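You operate a simulated robot arm through the tools that you are given. There is no shell and no other tool. Be economical: measure what you need, move in short steps, check, and stop when the job is done.

The job below is to be done with a simulated robot arm. You get a single attempt, and the scene is never put back.

JOB
Line the drawer by the door with the felt tray and put the red fob in it.
Fine: shut the drawer after.

Only the result counts: the job must be done as asked and must still hold three seconds after the hand-in. Knocking over, shifting, dropping, spilling or breaking anything else fails it.

ROBOT AND FRAMES
A 6-joint arm with a two-finger parallel gripper, fixed in place. Base frame: the origin is at the foot of the arm, x ahead of it, y to its left, z up; the work surface is at about z = 800. Lengths are in mm, angles in rad, forces in N, time in s.
With the tool pointing down near the work surface it reaches from about 260 to 680 mm from the base axis. Its first joint turns from -1.152 to 1.152 rad. Payload 2.9 kg.
The TCP is the grasp point between the finger pads, 30 mm short of the fingertips. In the tool frame z runs along the fingers and y along their closing line. The gripper opens to 110 mm. The fingers are 20 mm wide and 10 mm thick; the gripper's body (48 by 112 mm) begins 55 mm behind the TCP.
Orientation is told as [roll, pitch, yaw] about the base's x, y, z axes, in that order, counted from this pose: with the fingers straight down and closing along the base's y, the tool's x points along the base's -x, its y along +y and its z along -z.

CONTROLS
- The arm moves only by the tool apply_moves. Its argument "increments" is one flat list of numbers, 7 for each row, row after row: the finger opening in mm, from 0 to 110, then the shift along the base's x, y, z in units of 30 mm (1.0 is 30 mm), then the turn, a rotation vector about the base's x, y, z in units of 4 degrees (1.0 is 4 degrees). In form: [claw, dx, dy, dz, wx, wy, wz, claw, dx, dy, dz, wx, wy, wz, ...]. A call has 1 to 20 rows; each row shifts and turns the commanded pose from where the row before left it. A call with a number of a shift or a turn outside -1 to 1 is refused whole. Rows are played at 5 a second. More than 50 mm and 0.15 rad between two rows, or a gripper value outside its range, and nothing of the call is played. A pose out of reach is approached as far as the arm can. The call stops where the force on the tool passes 40 N (or 10 N more than at its start, if that is more) or the arm is blocked; 0.2 s more then pass. The fingers move at their own pace (about 108 mm/s each) and stop on an object; they squeeze with about 37 N. The grip force told is the motor's: it shows also when the fingers shut on nothing. Time passes only in rows, and 0.2 s behind the last, so rows that do not move let the fingers close. It gives the time, the measured TCP pose, the force on the tool (base axes), the opening and the grip force at its end, in the units of the frame above (readings bear some noise), with the torque about the TCP (base axes, N m) and any sound that the robot's microphone picked up.
- Cameras (640 x 400 px; columns grow to the right, rows downward): "scene" is fixed at [76.6, 433.3, 1379.5]; the picture's right is [-0.76, -0.65, 0.00], its down [-0.39, 0.46, -0.80] and it looks along [0.52, -0.61, -0.60] (base axes); focal length 314 px, centre (320, 200). "wrist" rides on the gripper at [72, 17, -103] in the tool frame; the picture's right is [-0.23, 0.97, 0.00], its down [-0.76, -0.18, -0.62] and it looks along [-0.61, -0.14, 0.78] (tool axes); focal length 222 px, centre (320, 200). There is no depth. A picture from a camera that has moved, and an enlarged one, comes with that camera's place and axes in the base frame and with its lens.
- get_image(camera): a new picture of that camera. It takes no simulated time.
- enlarge(camera, box): a new picture of the part [left, top, right, bottom] of that camera's present view, enlarged. It takes no simulated time.
- hand_in(): hands the job in; it is judged then, once.

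Go step by step. Nothing tells you positions but the pictures and the camera data: compare them with the known pose of the tool, close in by small moves and look again before you grip or let go. The budget is 120 turns and 64 pictures, counting those below and the enlarged ones. Unless the task says otherwise, let go and move clear before handing in, and close with one line.

The tools are called after ">>>" as a command line: name --argument value ..., lists and objects as JSON in quotes. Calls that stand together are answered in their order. apply_moves: Moves the arm, as the interface text tells. Its arguments: {"type":"object","properties":{"increments":{"type":"array"}},"required":["increments"]} The other tools are called the same way: get_image (camera) takes a picture; enlarge (camera, box) takes an enlarged picture of a part of a camera's view; hand_in () hands the job in.

At the start:

```text
clock: 0.0
eef_pos: [404.6, -153.9, 1074.1]
ee_rot: [0.001, 0.0, -0.001]
ft_force: [-0.1, -0.1, -0.6]
torque: [-0.01, 0.01, -0.02]
gripper_width: 110.1
grasp_force: 0.1
```

scene: 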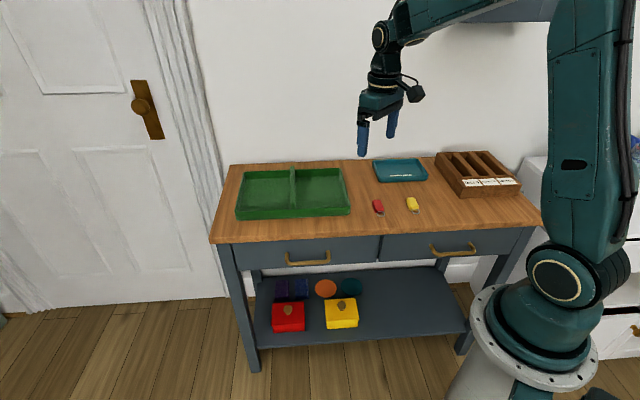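
wrist: 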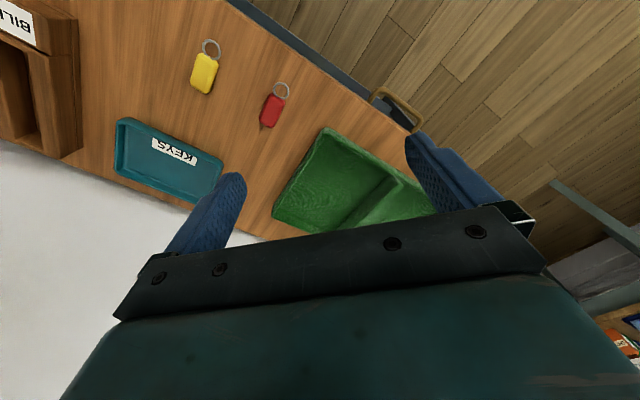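

I see a console table set at about 45° to my base. On it are a green felt tray, a red and a yellow fob, a blue KEYS tray and a rack, with two drawers in front; the one by the door is on the picture's left. I'll enlarge to measure.

>>> enlarge --camera "scene" --box '[200, 140, 400, 265]'

>>> enlarge --camera "scene" --box '[200, 220, 400, 345]'

>>> enlarge --camera "scene" --box '[350, 140, 550, 265]'

```text
3.20 times, centred on (300, 202) of scene
camera zoom: at [76.6, 433.3, 1379.5], right [-0.76, -0.65, 0.0], down [-0.39, 0.46, -0.8], along [0.52, -0.61, -0.6], focal length 1003 px, centre (384, 192)
```

zoom: 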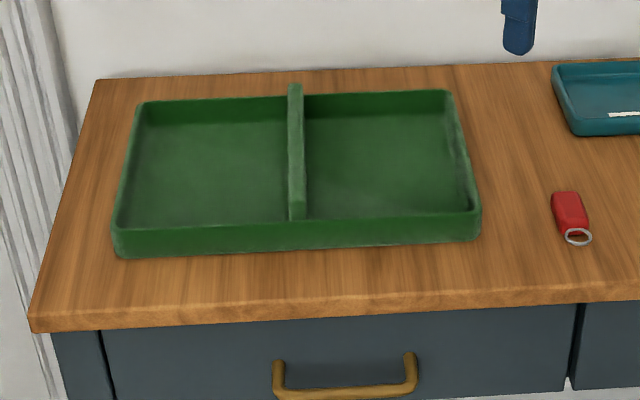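

```text
3.20 times, centred on (300, 282) of scene
camera zoom: at [76.6, 433.3, 1379.5], right [-0.76, -0.65, 0.0], down [-0.39, 0.46, -0.8], along [0.52, -0.61, -0.6], focal length 1003 px, centre (384, -64)
```

zoom: 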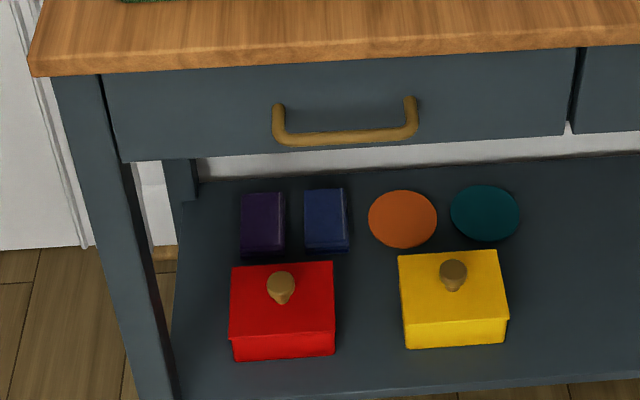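

```text
3.20 times, centred on (450, 202) of scene
camera zoom: at [76.6, 433.3, 1379.5], right [-0.76, -0.65, 0.0], down [-0.39, 0.46, -0.8], along [0.52, -0.61, -0.6], focal length 1003 px, centre (-96, 192)
```

zoom: 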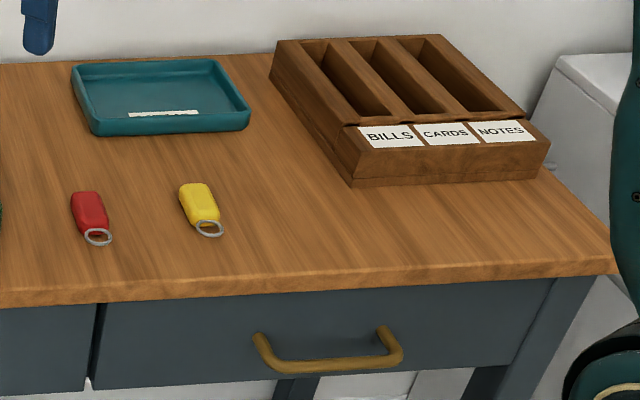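

The table front lies along the 45° line about 354 mm from my base. The left drawer's handle bar is near (472, 18, 736), and the tray's centre near (654, -117). I'll turn 45° and stop above the handle to check.

>>> apply_moves --increments '[40, 0.187, 0.4775, -0.6, 0, 0, 0.9375, 40, 0.187, 0.4775, -0.6, 0, 0, 0.9375, 40, 0.187, 0.4775, -0.6, 0, 0, 0.9375, 40, 0.187, 0.4775, -0.6, 0, 0, 0.9375, 40, 0.187, 0.4775, -0.6, 0, 0, 0.9375, 40, 0.187, 0.4775, -0.6, 0, 0, 0.9375, 40, 0.187, 0.4775, -0.6, 0, 0, 0.9375, 40, 0.187, 0.4775, -0.6, 0, 0, 0.9375, 40, 0.187, 0.4775, -0.6, 0, 0, 0.9375, 40, 0.187, 0.4775, -0.6, 0, 0, 0.9375, 40, 0.187, 0.4775, -0.6, 0, 0, 0.9375, 40, 0.187, 0.4775, -0.6, 0, 0, 0.9375, 40, 0, 0, 0, 0, 0, 0]'

>>> get_image --camera "wrist"

>>> enlarge --camera "scene" --box '[200, 160, 400, 285]'

```text
clock: 2.8
eef_pos: [471.1, 15.9, 858.7]
ee_rot: [0.001, 0.001, 0.789]
ft_force: [-0.2, -0.3, 0.6]
torque: [-0.01, 0.01, 0.0]
gripper_width: 40.1
grasp_force: 0.0
```

```text
58 pictures are left
camera wrist: at [406.4, -22.0, 962.9], right [-0.53, 0.85, 0.0], down [0.66, 0.41, 0.62], along [0.53, 0.33, -0.78], focal length 222 px, centre (320, 200)
```

wrist: 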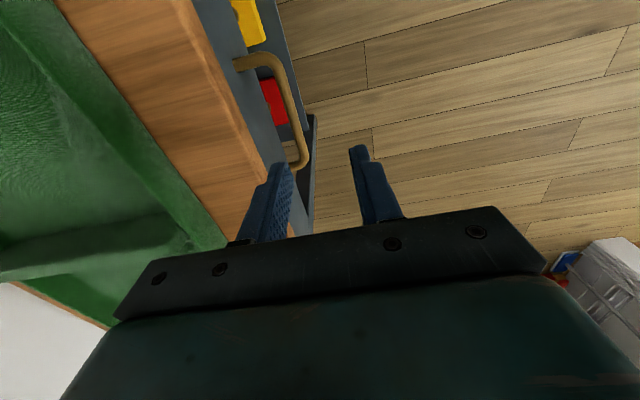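

```text
3.20 times, centred on (300, 222) of scene
camera zoom: at [76.6, 433.3, 1379.5], right [-0.76, -0.65, 0.0], down [-0.39, 0.46, -0.8], along [0.52, -0.61, -0.6], focal length 1003 px, centre (384, 128)
```

zoom: 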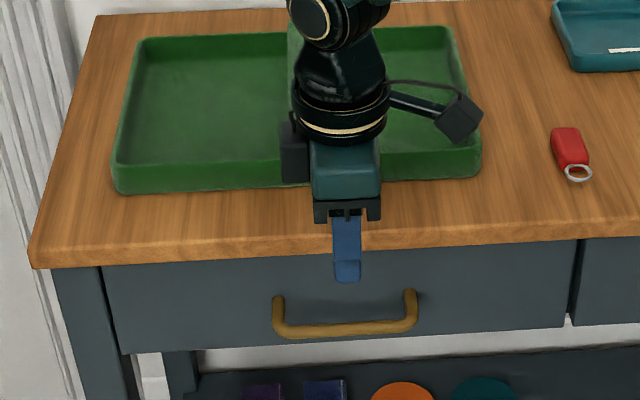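

The fingertips line up with my estimates, but the handle bar sits lower and nearer the front, around d≈346, z≈712 (d is distance from the base, square to the table front). Straight down, the gripper body would touch the tabletop, so I'll tilt 40° and stand off first.

>>> apply_moves --increments '[36, -0.069, 0.077, -0.28, -0.707, -0.707, 0, 36, -0.069, 0.077, -0.28, -0.707, -0.707, 0, 36, -0.069, 0.077, -0.28, -0.707, -0.707, 0, 36, -0.069, 0.077, -0.28, -0.707, -0.707, 0, 36, -0.069, 0.077, -0.28, -0.707, -0.707, 0, 36, -0.069, 0.077, -0.28, -0.707, -0.707, 0, 36, -0.069, 0.077, -0.28, -0.707, -0.707, 0, 36, -0.069, 0.077, -0.28, -0.707, -0.707, 0, 36, -0.069, 0.077, -0.28, -0.707, -0.707, 0, 36, -0.069, 0.077, -0.28, -0.707, -0.707, 0, 36, 0, 0, 0, 0, 0, 0]'

>>> get_image --camera "wrist"

>>> enlarge --camera "scene" --box '[200, 160, 400, 285]'

```text
clock: 5.2
eef_pos: [450.2, 40.0, 773.2]
ee_rot: [-0.7, 0.001, 0.785]
ft_force: [-0.6, 0.0, -0.1]
torque: [-0.01, 0.02, 0.0]
gripper_width: 36.0
grasp_force: 0.0
```

```text
56 pictures are left
camera wrist: at [341.6, 46.6, 842.9], right [-0.37, 0.69, -0.63], down [0.35, 0.73, 0.59], along [0.86, 0.0, -0.51], focal length 222 px, centre (320, 200)
```

wrist: 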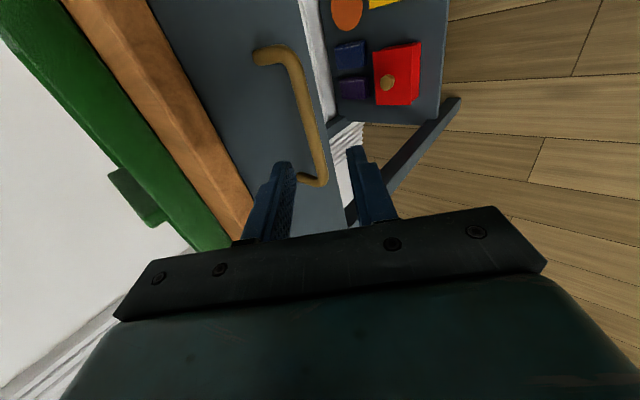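

```text
3.20 times, centred on (300, 222) of scene
camera zoom: at [76.6, 433.3, 1379.5], right [-0.76, -0.65, 0.0], down [-0.39, 0.46, -0.8], along [0.52, -0.61, -0.6], focal length 1003 px, centre (384, 128)
```

zoom: 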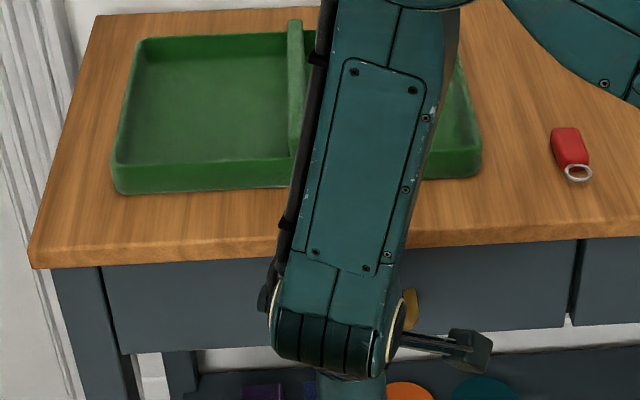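

The bar estimates from three views agree at about d=349, z=709. I'll go in most of the way along the approach line and check.

>>> apply_moves --increments '[32, 0.25, -0.25, -0.37, 0, 0, 0, 32, 0.25, -0.25, -0.37, 0, 0, 0, 32, 0.25, -0.25, -0.37, 0, 0, 0, 32, 0, 0, 0, 0, 0, 0]'

>>> get_image --camera "wrist"

```text
clock: 6.2
eef_pos: [471.8, 18.6, 742.6]
ee_rot: [-0.698, 0.001, 0.785]
ft_force: [0.2, -0.7, -0.2]
torque: [0.0, -0.02, 0.02]
gripper_width: 32.1
grasp_force: 0.0
```

```text
54 pictures are left
camera wrist: at [364.8, 23.3, 810.9], right [-0.37, 0.69, -0.63], down [0.35, 0.73, 0.59], along [0.86, 0.0, -0.51], focal length 222 px, centre (320, 200)
```

wrist: 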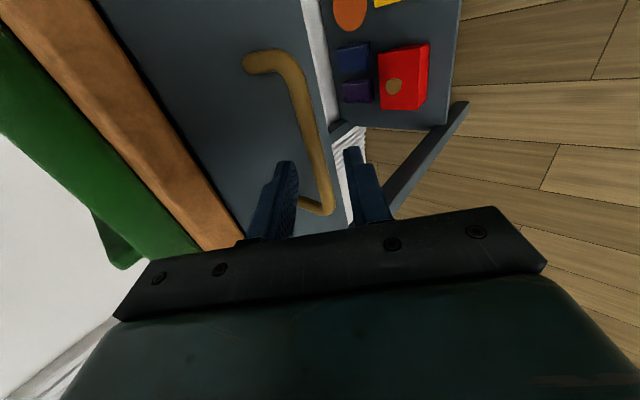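

The bar passes between the two fingers. I'll finish the approach and close on it.

>>> apply_moves --increments '[32, 0.22, -0.22, -0.37, 0, 0, 0, 32, 0.22, -0.22, -0.37, 0, 0, 0, 32, 0, 0, 0, 0, 0, 0]'

>>> get_image --camera "wrist"

```text
clock: 7.0
eef_pos: [485.7, 5.4, 718.9]
ee_rot: [-0.698, 0.0, 0.784]
ft_force: [0.1, -0.2, 0.0]
torque: [-0.01, 0.0, 0.01]
gripper_width: 32.0
grasp_force: 0.1
```

```text
53 pictures are left
camera wrist: at [377.6, 11.0, 788.9], right [-0.37, 0.69, -0.63], down [0.35, 0.73, 0.59], along [0.86, 0.0, -0.51], focal length 222 px, centre (320, 200)
```

wrist: 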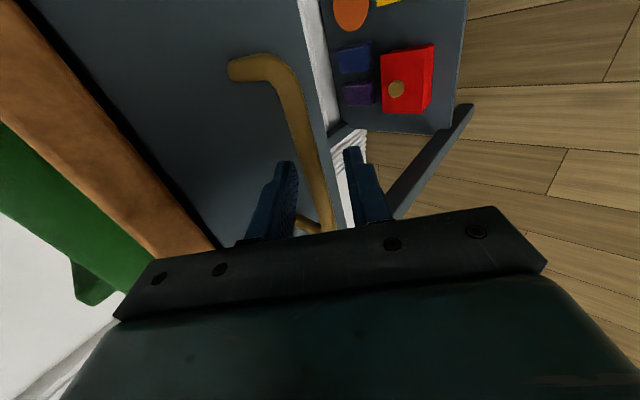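

>>> apply_moves --increments '[0, 0, 0, 0, 0, 0, 0, 0, 0, 0, 0, 0, 0, 0, 0, 0, 0, 0, 0, 0, 0]'

```text
clock: 7.8
eef_pos: [486.6, 4.6, 720.7]
ee_rot: [-0.704, -0.002, 0.787]
ft_force: [0.3, -4.9, 21.5]
torque: [-0.36, -0.01, -0.19]
gripper_width: 11.8
grasp_force: 45.0
```

The bar is gripped at 11.8 mm. I'll pull straight out from the table front in a short trial.

>>> apply_moves --increments '[0, -0.2, 0.2, 0.06, 0, 0, 0, 0, -0.3, 0.3, 0, 0, 0, 0, 0, -0.4, 0.4, 0, 0, 0, 0, 0, -0.4, 0.4, 0, 0, 0, 0, 0, -0.4, 0.4, 0, 0, 0, 0]'

>>> get_image --camera "scene"

```text
clock: 9.0
eef_pos: [434.4, 57.2, 721.3]
ee_rot: [-0.698, -0.002, 0.787]
ft_force: [5.7, 4.6, 4.9]
torque: [0.09, -0.15, 0.27]
gripper_width: 11.7
grasp_force: 44.8
```

```text
52 pictures are left
```

scene: 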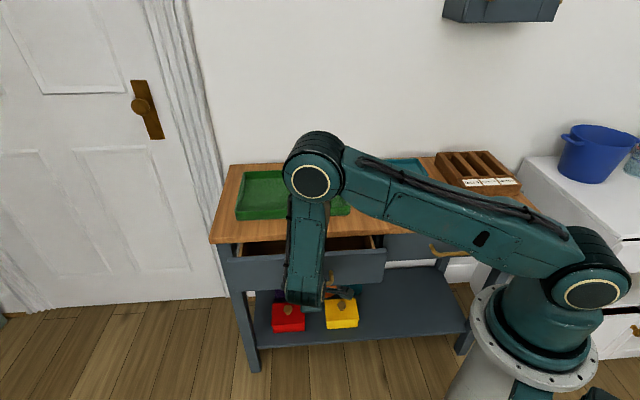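

The drawer is sliding open (74 mm so far). I'll keep pulling.

>>> apply_moves --increments '[0, -0.4, 0.4, 0, 0, 0, 0, 0, -0.4, 0.4, 0, 0, 0, 0, 0, -0.4, 0.4, 0, 0, 0, 0, 0, -0.4, 0.4, 0, 0, 0, 0, 0, -0.4, 0.4, 0, 0, 0, 0, 0, -0.4, 0.4, 0, 0, 0, 0, 0, -0.4, 0.4, 0, 0, 0, 0, 0, -0.4, 0.4, 0, 0, 0, 0, 0, -0.4, 0.4, 0, 0, 0, 0, 0, -0.4, 0.4, 0, 0, 0, 0]'

>>> get_image --camera "scene"

>>> get_image --camera "wrist"

```text
clock: 11.2
eef_pos: [320.4, 170.4, 720.3]
ee_rot: [-0.71, 0.003, 0.784]
ft_force: [-3.8, -2.7, 3.0]
torque: [0.51, -0.49, 0.62]
gripper_width: 11.5
grasp_force: 44.9
stopped in row 10: the force on the tool passed its limit at 42 N (the readings are from after the stop); the commanded pose is now the measured one
```

```text
51 pictures are left
```

scene: 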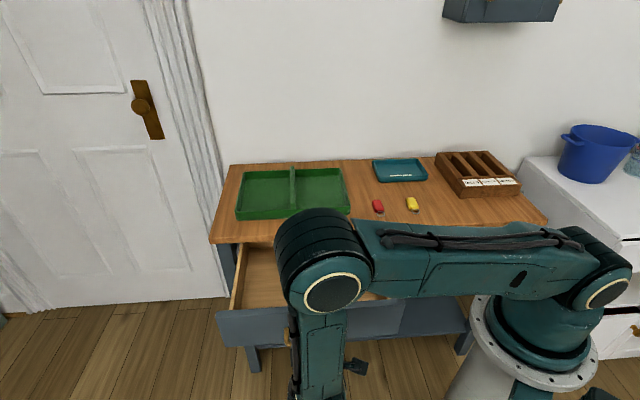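

```text
50 pictures are left
camera wrist: at [212.3, 176.8, 789.9], right [-0.36, 0.68, -0.63], down [0.35, 0.73, 0.59], along [0.86, -0.01, -0.5], focal length 222 px, centre (320, 200)
```

wrist: 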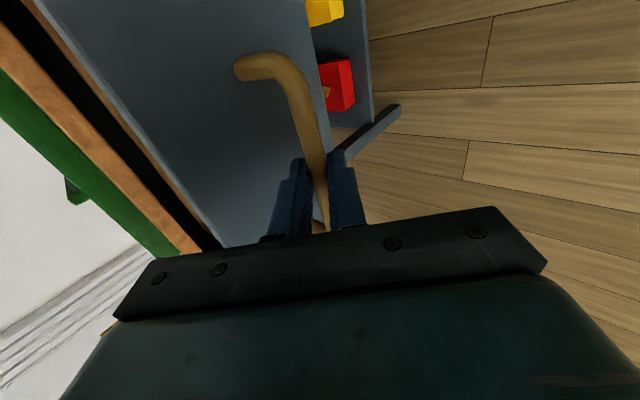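

The drawer hit its stop at 235 mm open. I'll let go, back out along the tool axis and look inside.

>>> apply_moves --increments '[36, 0, 0, 0, 0, 0, 0, 36, 0, 0, 0, 0, 0, 0, 36, -0.2, 0.2, 0.35, 0, 0, 0, 36, -0.2, 0.2, 0.35, 0, 0, 0, 36, -0.2, 0.2, 0.4, 0, 0, 0, 36, 0, 0, 1, 0, 0, 0, 36, 0, 0, 1, 0.707, 0.707, 0, 36, 0, 0, 1, 0.707, 0.707, 0, 36, 0, 0, 1, 0.707, 0.707, 0, 36, 0, 0, 1, 0.707, 0.707, 0, 36, 0.5, -0.3, 0.8, 0.707, 0.707, 0, 36, 0.5, -0.5, 0.5, 0.707, 0.707, 0, 36, 0.5, -0.5, 0.5, 0.707, 0.707, 0, 36, 0.5, -0.5, 0, 0.707, 0.707, 0, 36, 0.5, -0.5, 0, 0.707, 0.707, 0, 36, 0.5, -0.5, 0, 0.707, 0.707, 0, 36, 0, 0, 0, 0, 0, 0]'

>>> get_image --camera "scene"

>>> get_image --camera "wrist"

```text
clock: 14.8
eef_pos: [391.5, 104.2, 959.2]
ee_rot: [-0.008, 0.004, 0.784]
ft_force: [0.1, 0.1, 0.0]
torque: [-0.01, -0.01, 0.0]
gripper_width: 36.0
grasp_force: 0.0
```

```text
49 pictures are left
```

scene: 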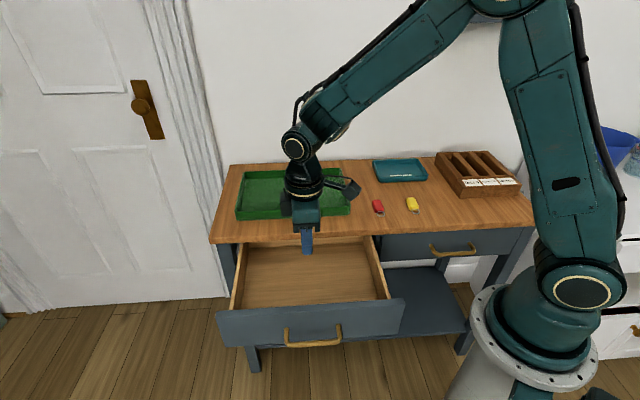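

```text
48 pictures are left
camera wrist: at [327.7, 66.4, 1063.1], right [-0.53, 0.85, -0.01], down [0.66, 0.42, 0.62], along [0.53, 0.32, -0.78], focal length 222 px, centre (320, 200)
```

wrist: 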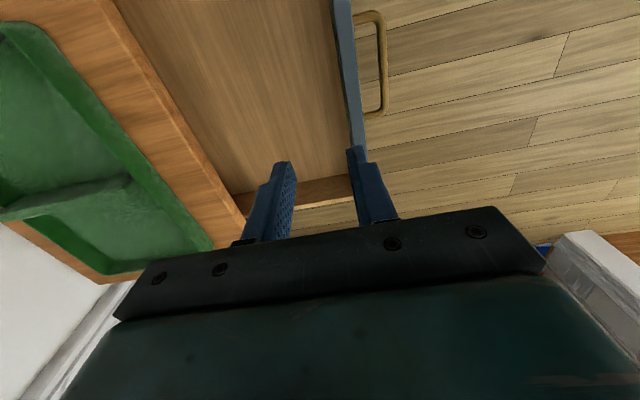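

>>> enlarge --camera "scene" --box '[210, 230, 410, 355]'

```text
3.20 times, centred on (310, 292) of scene
camera zoom: at [76.7, 433.3, 1379.5], right [-0.76, -0.65, 0.0], down [-0.39, 0.46, -0.8], along [0.52, -0.61, -0.6], focal length 1003 px, centre (352, -96)
```

zoom: 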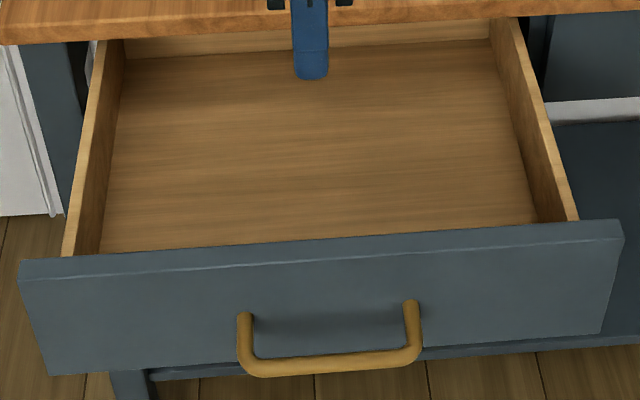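

The drawer is empty: inside it runs about s 167–531 (s is along the front toward the door) and d 170–455, with the tabletop overhanging beyond d≈370. The tray is 323×210, so it has to be tucked rear-first under the top. I'll swing over the tray with the fingers set to close across the divider.

>>> apply_moves --increments '[50, 0.374, -0.31, 0, 0, 0, -0.978, 50, 0.374, -0.31, 0, 0, 0, -0.978, 50, 0.374, -0.31, 0, 0, 0, -0.978, 50, 0.374, -0.31, 0, 0, 0, -0.978, 50, 0.374, -0.31, 0, 0, 0, -0.978, 50, 0.374, -0.31, 0, 0, 0, -0.978, 50, 0.374, -0.31, 0, 0, 0, -0.978, 50, 0.374, -0.31, 0, 0, 0, -0.978, 50, 0.374, -0.31, 0, 0, 0, -0.978, 50, 0.374, -0.31, 0, 0, 0, -0.978, 50, 0.374, -0.31, 0, 0, 0, -0.978, 50, 0.374, -0.31, 0, 0, 0, -0.978, 50, 0.374, -0.31, 0, 0, 0, -0.978, 50, 0.374, -0.31, 0, 0, 0, -0.978, 50, 0.374, -0.31, 0, 0, 0, -0.978, 50, 0.374, -0.31, 0, 0, 0, -0.978, 50, 0.374, -0.31, 0, 0, 0, -0.978, 50, 0.374, -0.31, 0, 0, 0, -0.978, 50, 0.374, -0.31, 0, 0, 0, -0.978, 50, 0.374, -0.31, 0, 0, 0, -0.978]'

>>> apply_moves --increments '[50, 0.2, -0.2, -0.3, 0, 0, -0.978, 50, 0.2, -0.2, -0.3, 0, 0, -0.978, 50, 0.2, -0.2, -0.3, 0, 0, -0.978, 50, 0, 0, 0, 0, 0, 0]'

>>> get_image --camera "wrist"

>>> enlarge --camera "scene" --box '[200, 120, 400, 245]'

```text
clock: 19.0
eef_pos: [617.9, -82.1, 957.4]
ee_rot: [-0.01, 0.004, -0.58]
ft_force: [0.2, -0.7, -0.9]
torque: [0.0, 0.0, -0.04]
gripper_width: 50.0
grasp_force: 0.1
```

```text
clock: 20.0
eef_pos: [634.4, -97.7, 930.5]
ee_rot: [-0.009, 0.001, -0.786]
ft_force: [0.2, 0.2, 0.0]
torque: [0.0, 0.03, -0.01]
gripper_width: 50.0
grasp_force: 0.1
```

```text
46 pictures are left
camera wrist: at [594.5, -34.4, 1034.7], right [0.85, 0.53, -0.01], down [0.42, -0.66, 0.62], along [0.32, -0.53, -0.78], focal length 222 px, centre (320, 200)
```

wrist: 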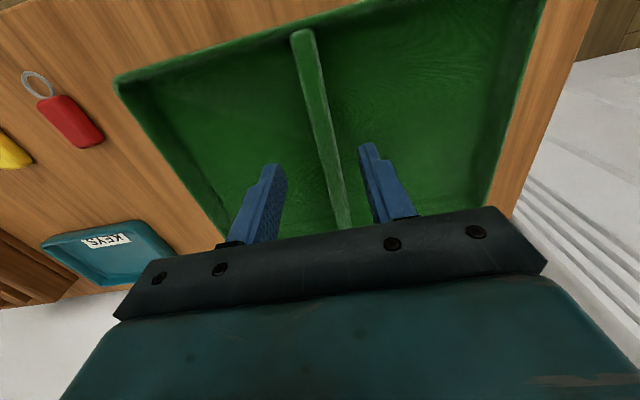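

```text
3.20 times, centred on (300, 182) of scene
camera zoom: at [76.6, 433.3, 1379.5], right [-0.76, -0.65, 0.0], down [-0.39, 0.46, -0.8], along [0.52, -0.61, -0.6], focal length 1003 px, centre (384, 256)
```

zoom: 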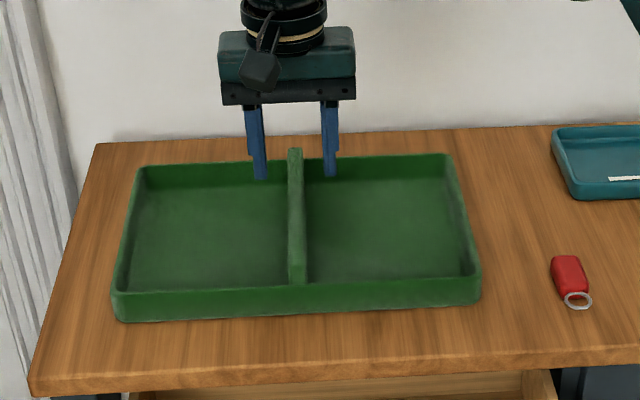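

The divider runs along s=380 as computed, and the tray's depth centre is at about d=546. I'll move over the centre and descend astride the divider.

>>> apply_moves --increments '[50, 0.33, -0.33, -0.5, 0, 0, 0, 50, 0.33, -0.33, -0.5, 0, 0, 0, 50, 0, 0, -0.5, 0, 0, 0, 50, 0, 0, -0.5, 0, 0, 0, 50, 0, 0, -0.4, 0, 0, 0, 50, 0, 0, 0, 0, 0, 0]'

>>> enlarge --camera "scene" --box '[230, 130, 360, 211]'

>>> get_image --camera "wrist"

```text
clock: 21.4
eef_pos: [655.7, -120.3, 859.2]
ee_rot: [-0.011, 0.0, -0.784]
ft_force: [-0.1, 0.2, 0.3]
torque: [0.04, 0.01, 0.01]
gripper_width: 50.2
grasp_force: 0.0
```

```text
4.92 times, centred on (295, 170) of scene
camera zoom: at [76.6, 433.3, 1379.5], right [-0.76, -0.65, 0.0], down [-0.39, 0.46, -0.8], along [0.52, -0.61, -0.6], focal length 1543 px, centre (443, 345)
```

zoom: 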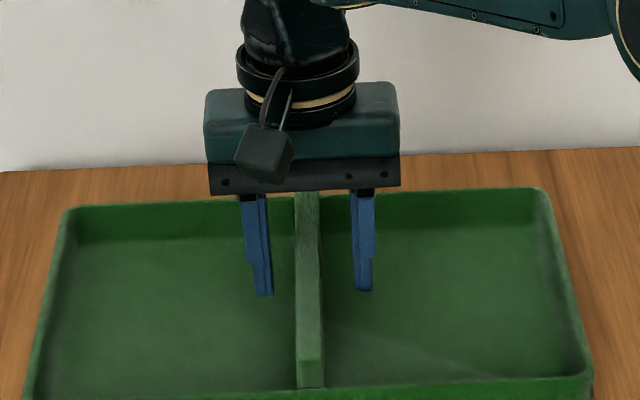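

```text
43 pictures are left
camera wrist: at [615.6, -56.8, 964.9], right [0.85, 0.53, -0.01], down [0.42, -0.66, 0.62], along [0.32, -0.53, -0.78], focal length 222 px, centre (320, 200)
```

wrist: 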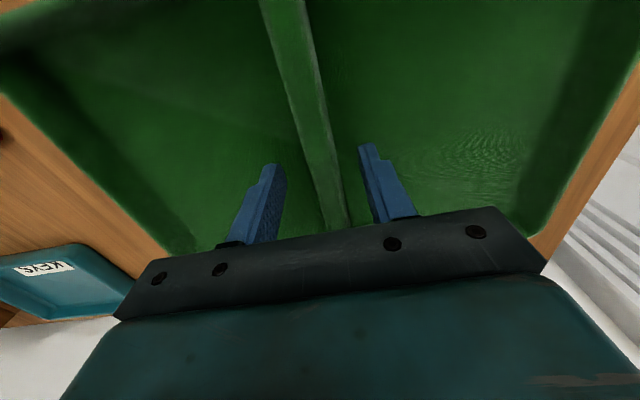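

>>> apply_moves --increments '[50, 0, 0, -0.3, 0, 0, 0, 50, 0, 0, -0.3, 0, 0, 0, 50, 0, 0, 0, 0, 0, 0, 0, 0, 0, 0, 0, 0, 0, 0, 0, 0, 0, 0, 0, 0, 0, 0, 0, 0, 0, 0, 0]'

```text
clock: 22.8
eef_pos: [655.1, -120.7, 841.7]
ee_rot: [-0.009, 0.002, -0.785]
ft_force: [0.6, 0.7, 2.4]
torque: [0.55, -0.35, 0.0]
gripper_width: 15.8
grasp_force: 36.3
```

The divider is held (15.8 mm). I'll lift slightly and check the balance.

>>> apply_moves --increments '[0, 0, 0, 0.2, 0, 0, 0, 0, 0, 0, 0.4, 0, 0, 0, 0, 0, 0, 0.4, 0, 0, 0, 0, 0, 0, 0, 0, 0, 0]'

>>> get_image --camera "scene"

```text
clock: 23.8
eef_pos: [654.3, -118.7, 870.6]
ee_rot: [-0.011, 0.004, -0.784]
ft_force: [-0.6, -0.9, -1.0]
torque: [-0.02, -0.03, -0.01]
gripper_width: 15.5
grasp_force: 37.6
```

```text
42 pictures are left
```

scene: 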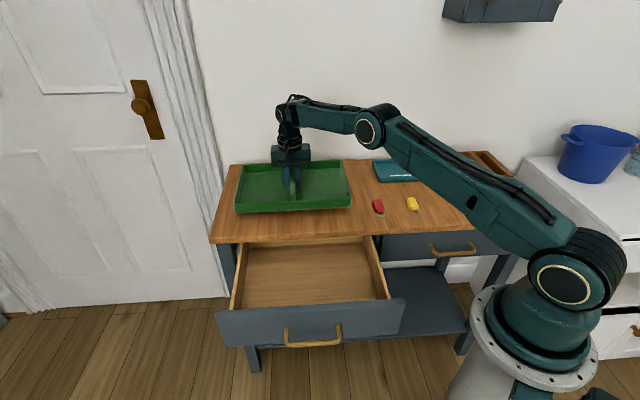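

The tray is up, level and light. I'll raise it and carry it over the open drawer.

>>> apply_moves --increments '[0, 0, 0, 0.7, 0, 0, 0, 0, 0, 0, 0.7, 0, 0, 0, 0, 0, 0, 0.6, 0, 0, 0, 0, -0.647, 0.53, 0, 0, 0, 0, 0, -0.647, 0.53, 0, 0, 0, 0, 0, -0.647, 0.53, 0, 0, 0, 0, 0, -0.647, 0.53, 0, 0, 0, 0, 0, -0.647, 0.53, 0, 0, 0, 0, 0, -0.647, 0.53, 0, 0, 0, 0, 0, -0.647, 0.53, 0, 0, 0, 0, 0, -0.647, 0.53, 0, 0, 0, 0, 0, -0.647, 0.53, 0, 0, 0, 0, 0, -0.647, 0.53, 0, 0, 0, 0, 0, -0.647, 0.53, 0, 0, 0, 0, 0, -0.647, 0.53, 0, 0, 0, 0, 0, 0, 0, 0, 0, 0, 0]'

>>> get_image --camera "scene"

>>> get_image --camera "wrist"

```text
clock: 27.2
eef_pos: [422.9, 73.8, 930.5]
ee_rot: [-0.01, 0.003, -0.783]
ft_force: [0.0, 1.1, -1.5]
torque: [-0.02, 0.0, 0.0]
gripper_width: 15.5
grasp_force: 36.8
```

```text
41 pictures are left
```

scene: 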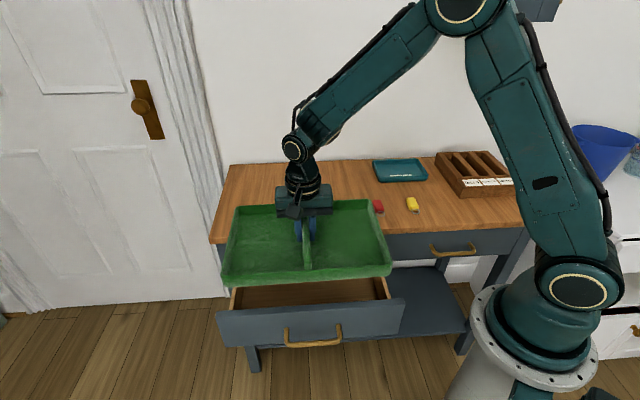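

```text
40 pictures are left
camera wrist: at [384.2, 138.0, 1034.7], right [0.85, 0.53, -0.01], down [0.42, -0.66, 0.62], along [0.32, -0.53, -0.78], focal length 222 px, centre (320, 200)
```

wrist: 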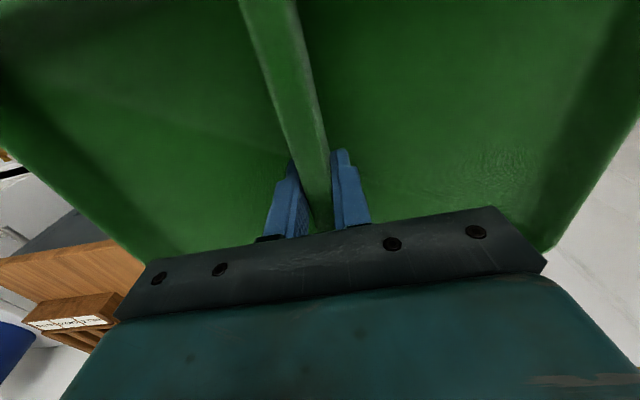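

The tray is over the drawer. Next I'll tilt its rear edge down 24° while descending, keeping clear of the tabletop edge.

>>> apply_moves --increments '[0, 0, -0.1, -0.3, 0.707, 0.707, 0, 0, 0, -0.1, -0.4, 0.707, 0.707, 0, 0, 0.03, -0.07, -0.4, 0.707, 0.707, 0, 0, 0.03, -0.07, -0.4, 0.707, 0.707, 0, 0, 0.03, -0.07, -0.4, 0.707, 0.707, 0, 0, 0.03, -0.07, -0.4, 0.707, 0.707, 0, 0, 0, 0, 0, 0, 0, 0]'

>>> get_image --camera "scene"

>>> enlarge --camera "scene" --box '[200, 200, 420, 337]'

```text
clock: 28.8
eef_pos: [425.5, 55.8, 860.4]
ee_rot: [-0.008, 0.423, -0.785]
ft_force: [0.4, 0.0, -2.4]
torque: [-0.01, -0.01, 0.0]
gripper_width: 15.7
grasp_force: 37.0
```

```text
39 pictures are left
```

scene: 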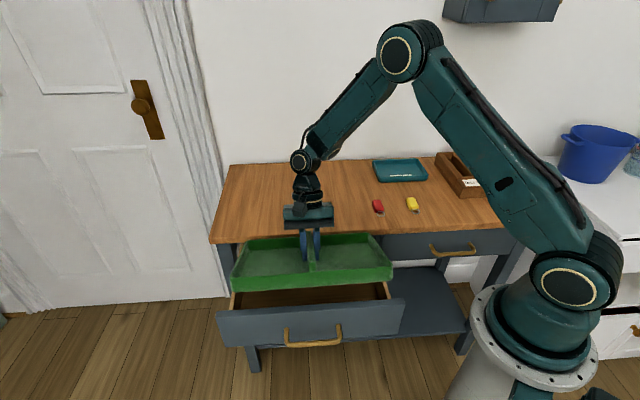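

```text
2.91 times, centred on (310, 268) of scene
camera zoom: at [76.7, 433.3, 1379.5], right [-0.76, -0.65, 0.0], down [-0.39, 0.46, -0.8], along [0.52, -0.61, -0.6], focal length 912 px, centre (349, 1)
```

zoom: 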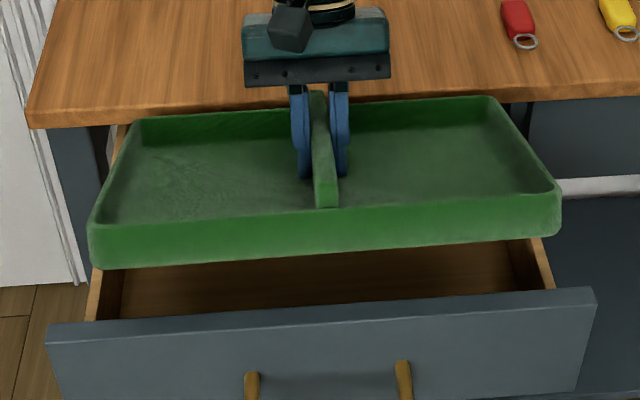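

The tilt is good. I'll correct 7 mm toward the door, then descend to tuck the rear edge just below the tabletop underside.

>>> apply_moves --increments '[0, 0.08, 0.08, -0.4, 0, 0, 0, 0, 0.08, 0.08, -0.4, 0, 0, 0, 0, 0, 0, -0.4, 0, 0, 0, 0, 0, 0, -0.4, 0, 0, 0, 0, 0, 0, -0.3, 0, 0, 0, 0, 0, 0, 0, 0, 0, 0]'

>>> enlarge --camera "scene" --box '[200, 200, 420, 337]'

```text
clock: 30.2
eef_pos: [428.3, 62.0, 803.7]
ee_rot: [-0.01, 0.422, -0.783]
ft_force: [0.0, -0.1, -2.3]
torque: [0.01, -0.02, -0.01]
gripper_width: 15.6
grasp_force: 36.7
```

```text
2.91 times, centred on (310, 268) of scene
camera zoom: at [76.7, 433.3, 1379.5], right [-0.76, -0.65, 0.0], down [-0.39, 0.46, -0.8], along [0.52, -0.61, -0.6], focal length 912 px, centre (349, 1)
```

zoom: 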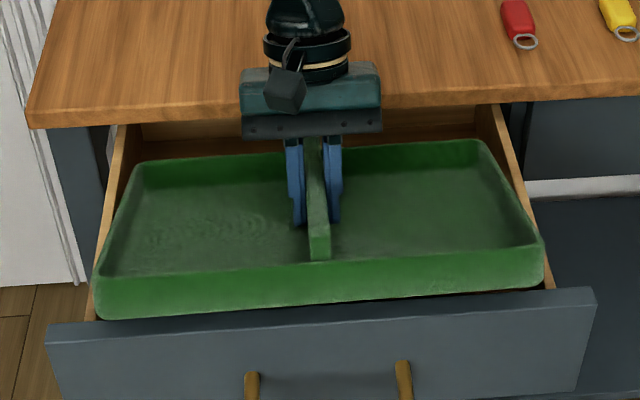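

>>> enlarge --camera "scene" --box '[225, 225, 305, 275]'

>>> enlarge --camera "scene" --box '[325, 230, 405, 280]'

```text
8.00 times, centred on (265, 250) of scene
camera zoom: at [76.7, 433.3, 1379.5], right [-0.76, -0.65, 0.0], down [-0.39, 0.46, -0.8], along [0.52, -0.61, -0.6], focal length 2508 px, centre (760, -200)
```

zoom: 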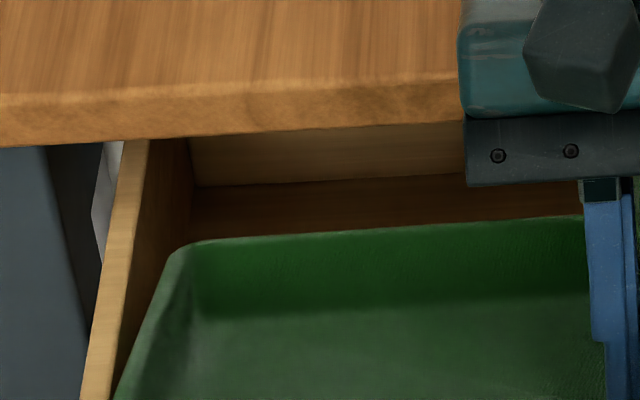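

```text
8.00 times, centred on (365, 255) of scene
camera zoom: at [76.7, 433.3, 1379.5], right [-0.76, -0.65, 0.0], down [-0.39, 0.46, -0.8], along [0.52, -0.61, -0.6], focal length 2508 px, centre (-40, -240)
```

zoom: 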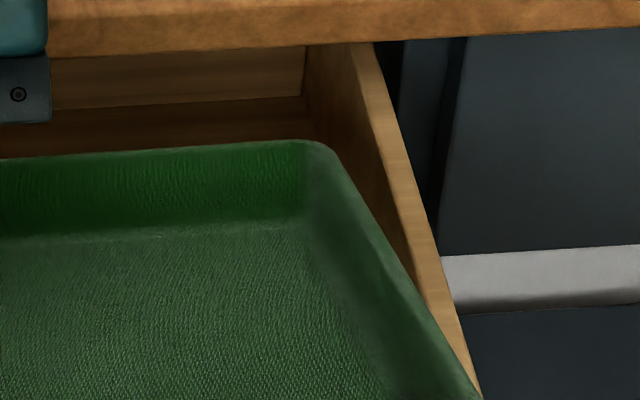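

The side gaps look even. I'll slide the tray rearward 35 mm so the rear goes under the tabletop and the front clears the panel.

>>> apply_moves --increments '[0, 0.32, -0.23, 0, 0, 0, 0, 0, 0.28, -0.28, 0, 0, 0, 0, 0, 0.28, -0.28, 0, 0, 0, 0, 0, 0, 0, 0, 0, 0, 0]'

>>> enlarge --camera "scene" --box '[200, 220, 420, 357]'

```text
clock: 31.2
eef_pos: [455.2, 38.5, 804.5]
ee_rot: [-0.012, 0.428, -0.782]
ft_force: [-10.6, 10.5, -13.5]
torque: [1.05, 0.87, -0.11]
gripper_width: 16.1
grasp_force: 36.9
```

```text
2.91 times, centred on (310, 288) of scene
camera zoom: at [76.6, 433.6, 1379.4], right [-0.76, -0.65, 0.0], down [-0.39, 0.46, -0.8], along [0.52, -0.61, -0.6], focal length 912 px, centre (349, -58)
```

zoom: 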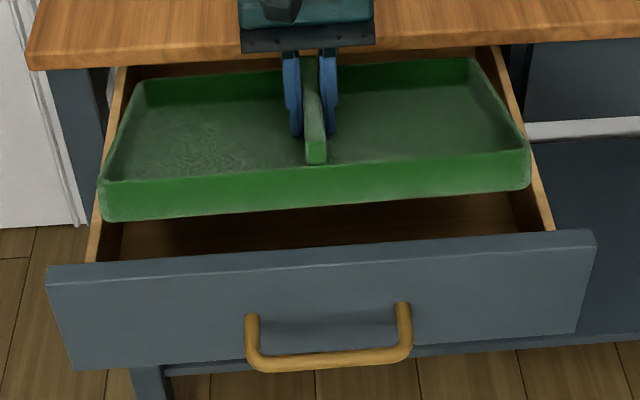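

There's light contact: the rear rim is pressing on the tabletop's lower edge. I'll back off a little, lower, then go on.

>>> apply_moves --increments '[0, -0.28, 0.28, -0.1, 0, 0, 0, 0, 0, 0, -0.3, 0, 0, 0, 0, 0, 0, -0.2, 0, 0, 0, 0, 0, 0, 0, 0, 0, 0]'

>>> enlarge --camera "scene" --box '[200, 220, 420, 357]'

```text
clock: 32.2
eef_pos: [448.6, 46.4, 785.7]
ee_rot: [-0.007, 0.419, -0.784]
ft_force: [0.2, 0.1, -2.8]
torque: [0.02, -0.04, 0.0]
gripper_width: 15.7
grasp_force: 36.8
```

```text
2.91 times, centred on (310, 288) of scene
camera zoom: at [76.7, 433.3, 1379.5], right [-0.76, -0.65, 0.0], down [-0.39, 0.46, -0.8], along [0.52, -0.61, -0.6], focal length 912 px, centre (349, -58)
```

zoom: 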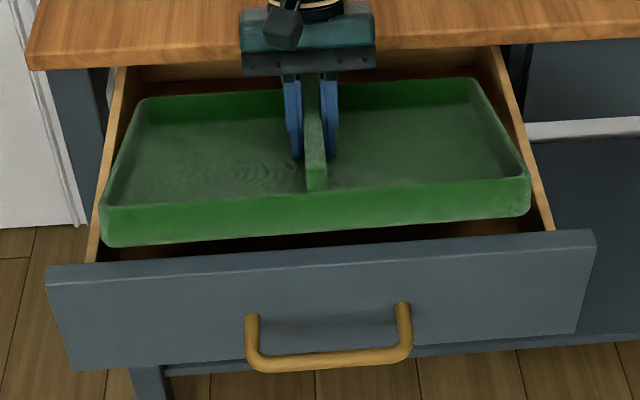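

Contact is gone and the tray is clear. I'll move back 9 mm at this lower height and begin lowering while levelling.

>>> apply_moves --increments '[0, 0.11, -0.11, -0.1, 0, 0, 0, 0, 0.11, -0.11, -0.1, 0, 0, 0, 0, 0, 0, -0.25, -0.5, -0.5, 0, 0, 0, 0, -0.25, -0.5, -0.5, 0, 0, 0, 0, 0, 0, 0, 0, 0]'

>>> enlarge --camera "scene" --box '[200, 220, 420, 357]'

```text
refused: increments must hold 7 numbers for each row
```

```text
2.91 times, centred on (310, 288) of scene
camera zoom: at [76.7, 433.3, 1379.5], right [-0.76, -0.65, 0.0], down [-0.39, 0.46, -0.8], along [0.52, -0.61, -0.6], focal length 912 px, centre (349, -58)
```

zoom: 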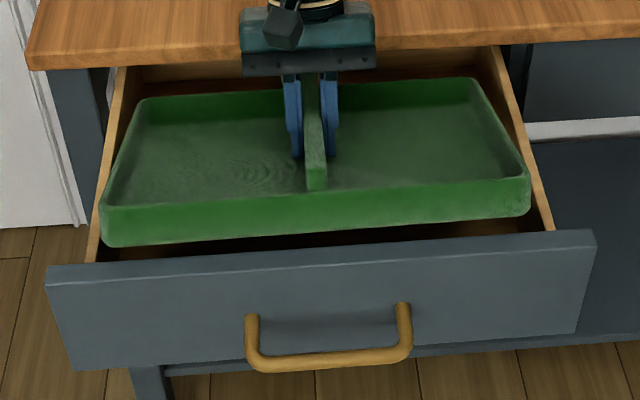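

The call was refused because one row had too few numbers, so nothing moved. I'll send the same motion again.

>>> apply_moves --increments '[0, 0.11, -0.11, -0.1, 0, 0, 0, 0, 0.11, -0.11, -0.1, 0, 0, 0, 0, 0, 0, -0.25, -0.5, -0.5, 0, 0, 0, 0, -0.25, -0.5, -0.5, 0, 0, 0, 0, 0, 0, 0, 0]'

>>> enlarge --camera "scene" --box '[200, 220, 420, 357]'

```text
clock: 33.4
eef_pos: [454.6, 39.6, 764.4]
ee_rot: [-0.012, 0.323, -0.785]
ft_force: [-0.4, -1.5, -1.9]
torque: [0.0, 0.0, 0.0]
gripper_width: 15.6
grasp_force: 37.4
```

```text
2.91 times, centred on (310, 288) of scene
camera zoom: at [76.6, 433.3, 1379.5], right [-0.76, -0.65, 0.0], down [-0.39, 0.46, -0.8], along [0.52, -0.61, -0.6], focal length 912 px, centre (349, -58)
```

zoom: 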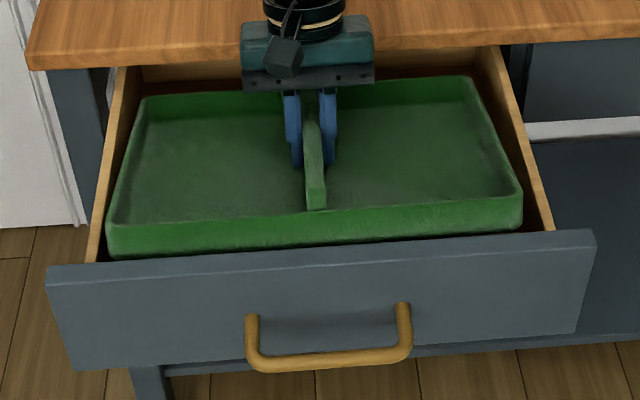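

>>> apply_moves --increments '[0, 0, 0, -0.2, -0.545, -0.545, 0, 0, 0, 0, -0.2, -0.545, -0.545, 0, 0, 0, 0, -0.2, -0.545, -0.545, 0, 0, 0, 0, -0.2, -0.545, -0.545, 0, 0, 0, 0, -0.2, -0.545, -0.545, 0, 0, 0, 0, -0.1, -0.545, -0.545, 0, 0, 0, 0, 0, 0, 0, 0]'

>>> enlarge --camera "scene" --box '[200, 220, 420, 357]'

```text
clock: 35.0
eef_pos: [453.8, 40.6, 733.0]
ee_rot: [-0.009, 0.0, -0.783]
ft_force: [0.5, -0.3, -1.6]
torque: [0.03, -0.01, -0.01]
gripper_width: 15.7
grasp_force: 37.1
```

```text
2.91 times, centred on (310, 288) of scene
camera zoom: at [76.6, 433.3, 1379.5], right [-0.76, -0.65, 0.0], down [-0.39, 0.46, -0.8], along [0.52, -0.61, -0.6], focal length 912 px, centre (349, -58)
```

zoom: 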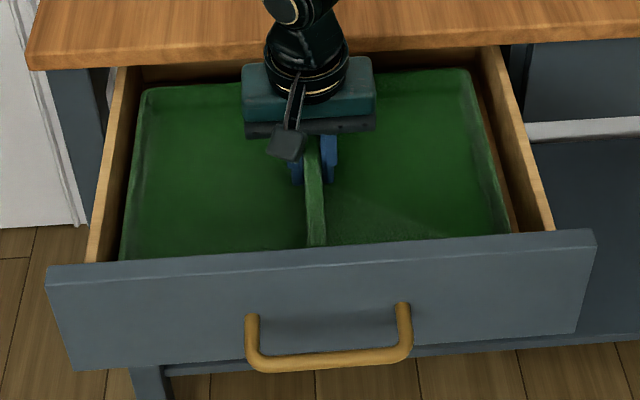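

It's inside and level. I'll lower until it touches.

>>> apply_moves --increments '[0, 0, 0, -0.13, 0, 0, 0, 0, 0, 0, -0.13, 0, 0, 0, 0, 0, 0, -0.1, 0, 0, 0, 0, 0, 0, 0, 0, 0, 0]'

```text
clock: 36.0
eef_pos: [454.1, 40.8, 721.0]
ee_rot: [-0.011, 0.001, -0.783]
ft_force: [0.2, -0.5, -1.7]
torque: [-0.01, 0.0, 0.01]
gripper_width: 15.9
grasp_force: 36.9
```

>>> apply_moves --increments '[0, 0, 0, -0.1, 0, 0, 0, 0, 0, 0, -0.1, 0, 0, 0, 0, 0, 0, 0, 0, 0, 0]'

```text
clock: 36.8
eef_pos: [454.5, 40.0, 716.7]
ee_rot: [-0.011, 0.0, -0.783]
ft_force: [0.2, 0.3, -2.9]
torque: [-0.01, 0.01, 0.01]
gripper_width: 15.8
grasp_force: 36.8
```

>>> apply_moves --increments '[0, 0, 0, -0.1, 0, 0, 0, 0, 0, 0, -0.1, 0, 0, 0, 0, 0, 0, 0, 0, 0, 0]'

>>> enlarge --camera "scene" --box '[200, 220, 420, 357]'

```text
clock: 37.6
eef_pos: [455.2, 41.1, 710.6]
ee_rot: [-0.009, 0.0, -0.786]
ft_force: [-1.1, -2.2, 4.5]
torque: [0.69, -0.52, -0.07]
gripper_width: 15.6
grasp_force: 36.7
```

```text
2.91 times, centred on (310, 288) of scene
camera zoom: at [76.5, 433.3, 1379.5], right [-0.76, -0.65, 0.0], down [-0.39, 0.46, -0.8], along [0.52, -0.61, -0.6], focal length 912 px, centre (349, -58)
```

zoom: 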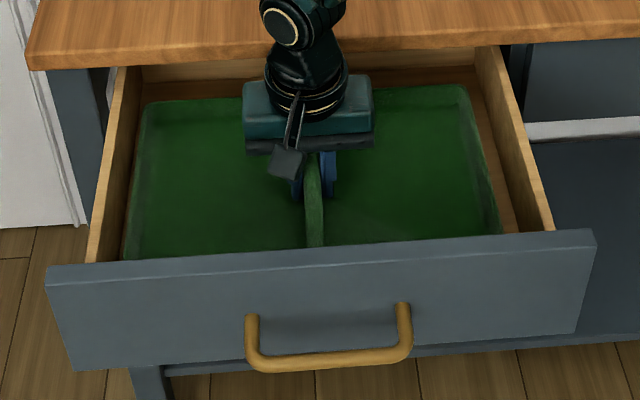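

The floor contact shows one side a hair first. I'll press 1–2 mm more, open gently and rise.

>>> apply_moves --increments '[0, 0, 0, -0.05, 0, 0, 0, 30, 0, 0, 0, 0, 0, 0, 36, 0, 0, 0, 0, 0, 0, 36, 0, 0, 0, 0, 0, 0]'

>>> apply_moves --increments '[36, 0, 0, 0.5, 0, 0, 0, 36, 0, 0, 0.7, 0, 0, 0, 36, 0, 0, 1, 0, 0, 0, 36, 0, 0, 1, 0, 0, 0, 36, 0, 0, 1, 0, 0, 0, 36, 0, 0, 1, 0, 0, 0, 36, 0, 0, 1, 0, 0, 0]'

>>> get_image --camera "scene"

>>> get_image --camera "wrist"

```text
clock: 38.6
eef_pos: [454.5, 39.6, 708.8]
ee_rot: [-0.009, 0.001, -0.783]
ft_force: [-0.3, 0.5, 0.3]
torque: [0.0, 0.01, 0.01]
gripper_width: 36.0
grasp_force: 0.0
```

```text
clock: 40.2
eef_pos: [454.5, 39.9, 893.8]
ee_rot: [-0.01, 0.0, -0.783]
ft_force: [0.8, -0.7, -0.1]
torque: [-0.03, 0.02, -0.01]
gripper_width: 36.1
grasp_force: 0.1
```

```text
28 pictures are left
```

scene: 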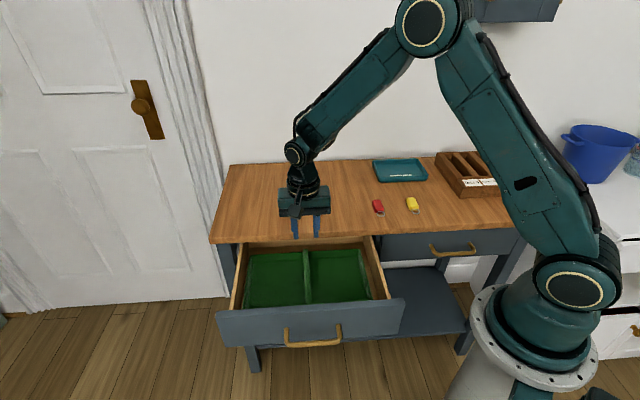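

```text
27 pictures are left
camera wrist: at [415.7, 104.6, 999.0], right [0.85, 0.53, -0.01], down [0.42, -0.66, 0.62], along [0.32, -0.53, -0.78], focal length 222 px, centre (320, 200)
```

wrist: 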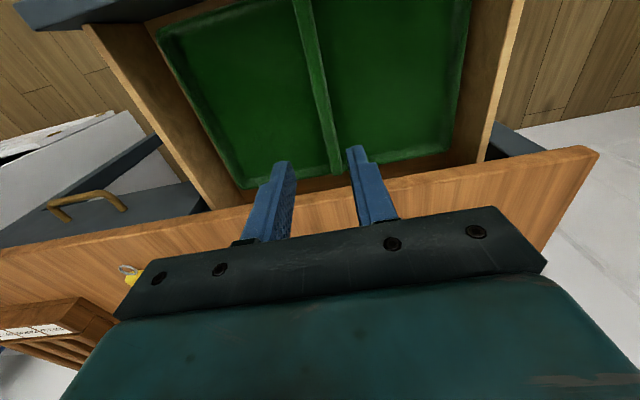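

The tray lies flat in the drawer. Next is the red fob, which I put near (421, -235); I'll hover over it.

>>> apply_moves --increments '[60, -0.11, -0.92, 0, 0, 0, 0, 60, -0.11, -0.92, 0, 0, 0, 0, 60, -0.11, -0.92, 0, 0, 0, 0, 60, -0.11, -0.92, 0, 0, 0, 0, 60, -0.11, -0.92, 0, 0, 0, 0, 60, -0.11, -0.92, 0, 0, 0, 0, 60, -0.11, -0.92, 0, 0, 0, 0, 60, -0.11, -0.92, 0, 0, 0, 0, 60, -0.11, -0.92, 0, 0, 0, 0, 60, -0.11, -0.9, 0, 0, 0, 0, 60, 0, 0, 0, 0, 0, 0]'

>>> get_image --camera "wrist"

>>> enlarge --camera "scene" --box '[340, 140, 468, 220]'

```text
clock: 42.6
eef_pos: [421.0, -234.9, 896.3]
ee_rot: [-0.012, 0.0, -0.784]
ft_force: [0.4, 0.4, 0.1]
torque: [-0.04, -0.04, 0.03]
gripper_width: 59.9
grasp_force: 0.0
```

```text
26 pictures are left
camera wrist: at [381.5, -170.7, 1000.4], right [0.85, 0.53, -0.01], down [0.42, -0.66, 0.62], along [0.32, -0.53, -0.78], focal length 222 px, centre (320, 200)
```

wrist: 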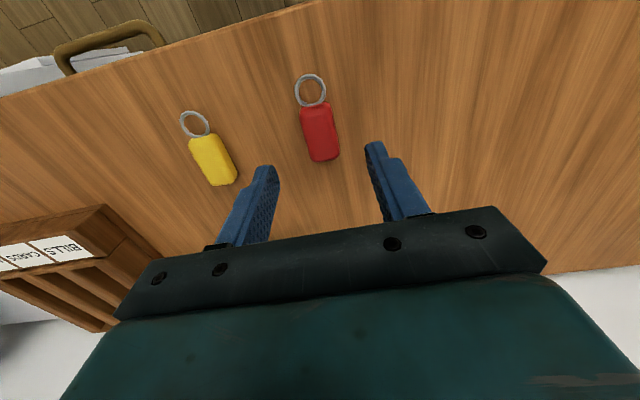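

```text
5.00 times, centred on (404, 180) of scene
camera zoom: at [76.6, 433.3, 1379.5], right [-0.76, -0.65, 0.0], down [-0.39, 0.46, -0.8], along [0.52, -0.61, -0.6], focal length 1567 px, centre (-100, 300)
```

zoom: 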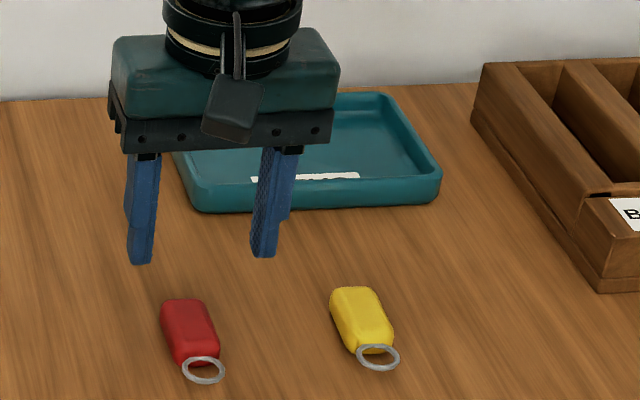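

The fob centre is at about (421, -236.5), aligned with the gripper, and the yellow one is well clear. I'll go down and grip.

>>> apply_moves --increments '[56, 0, -0.04, -0.6, 0, 0, 0, 56, 0, 0, -0.6, 0, 0, 0, 56, 0, 0, -0.5, 0, 0, 0, 56, 0, 0, -0.4, 0, 0, 0, 56, 0, 0, 0, 0, 0, 0]'

>>> get_image --camera "wrist"

```text
clock: 43.8
eef_pos: [424.1, -235.7, 831.4]
ee_rot: [-0.01, -0.002, -0.783]
ft_force: [-0.9, 0.7, 0.2]
torque: [0.01, -0.02, 0.02]
gripper_width: 55.9
grasp_force: 0.1
```

```text
24 pictures are left
camera wrist: at [383.3, -171.7, 935.2], right [0.85, 0.53, -0.01], down [0.42, -0.66, 0.62], along [0.32, -0.53, -0.78], focal length 222 px, centre (320, 200)
```

wrist: 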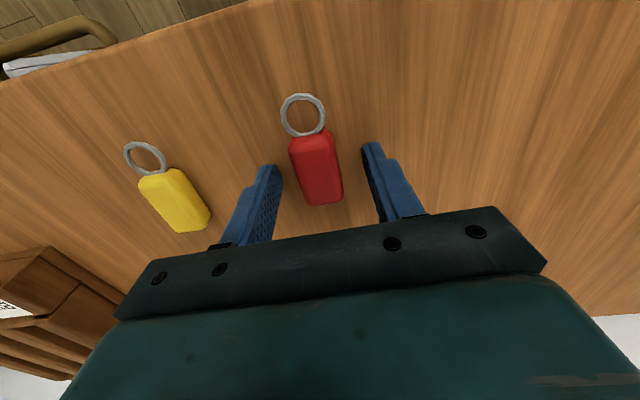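

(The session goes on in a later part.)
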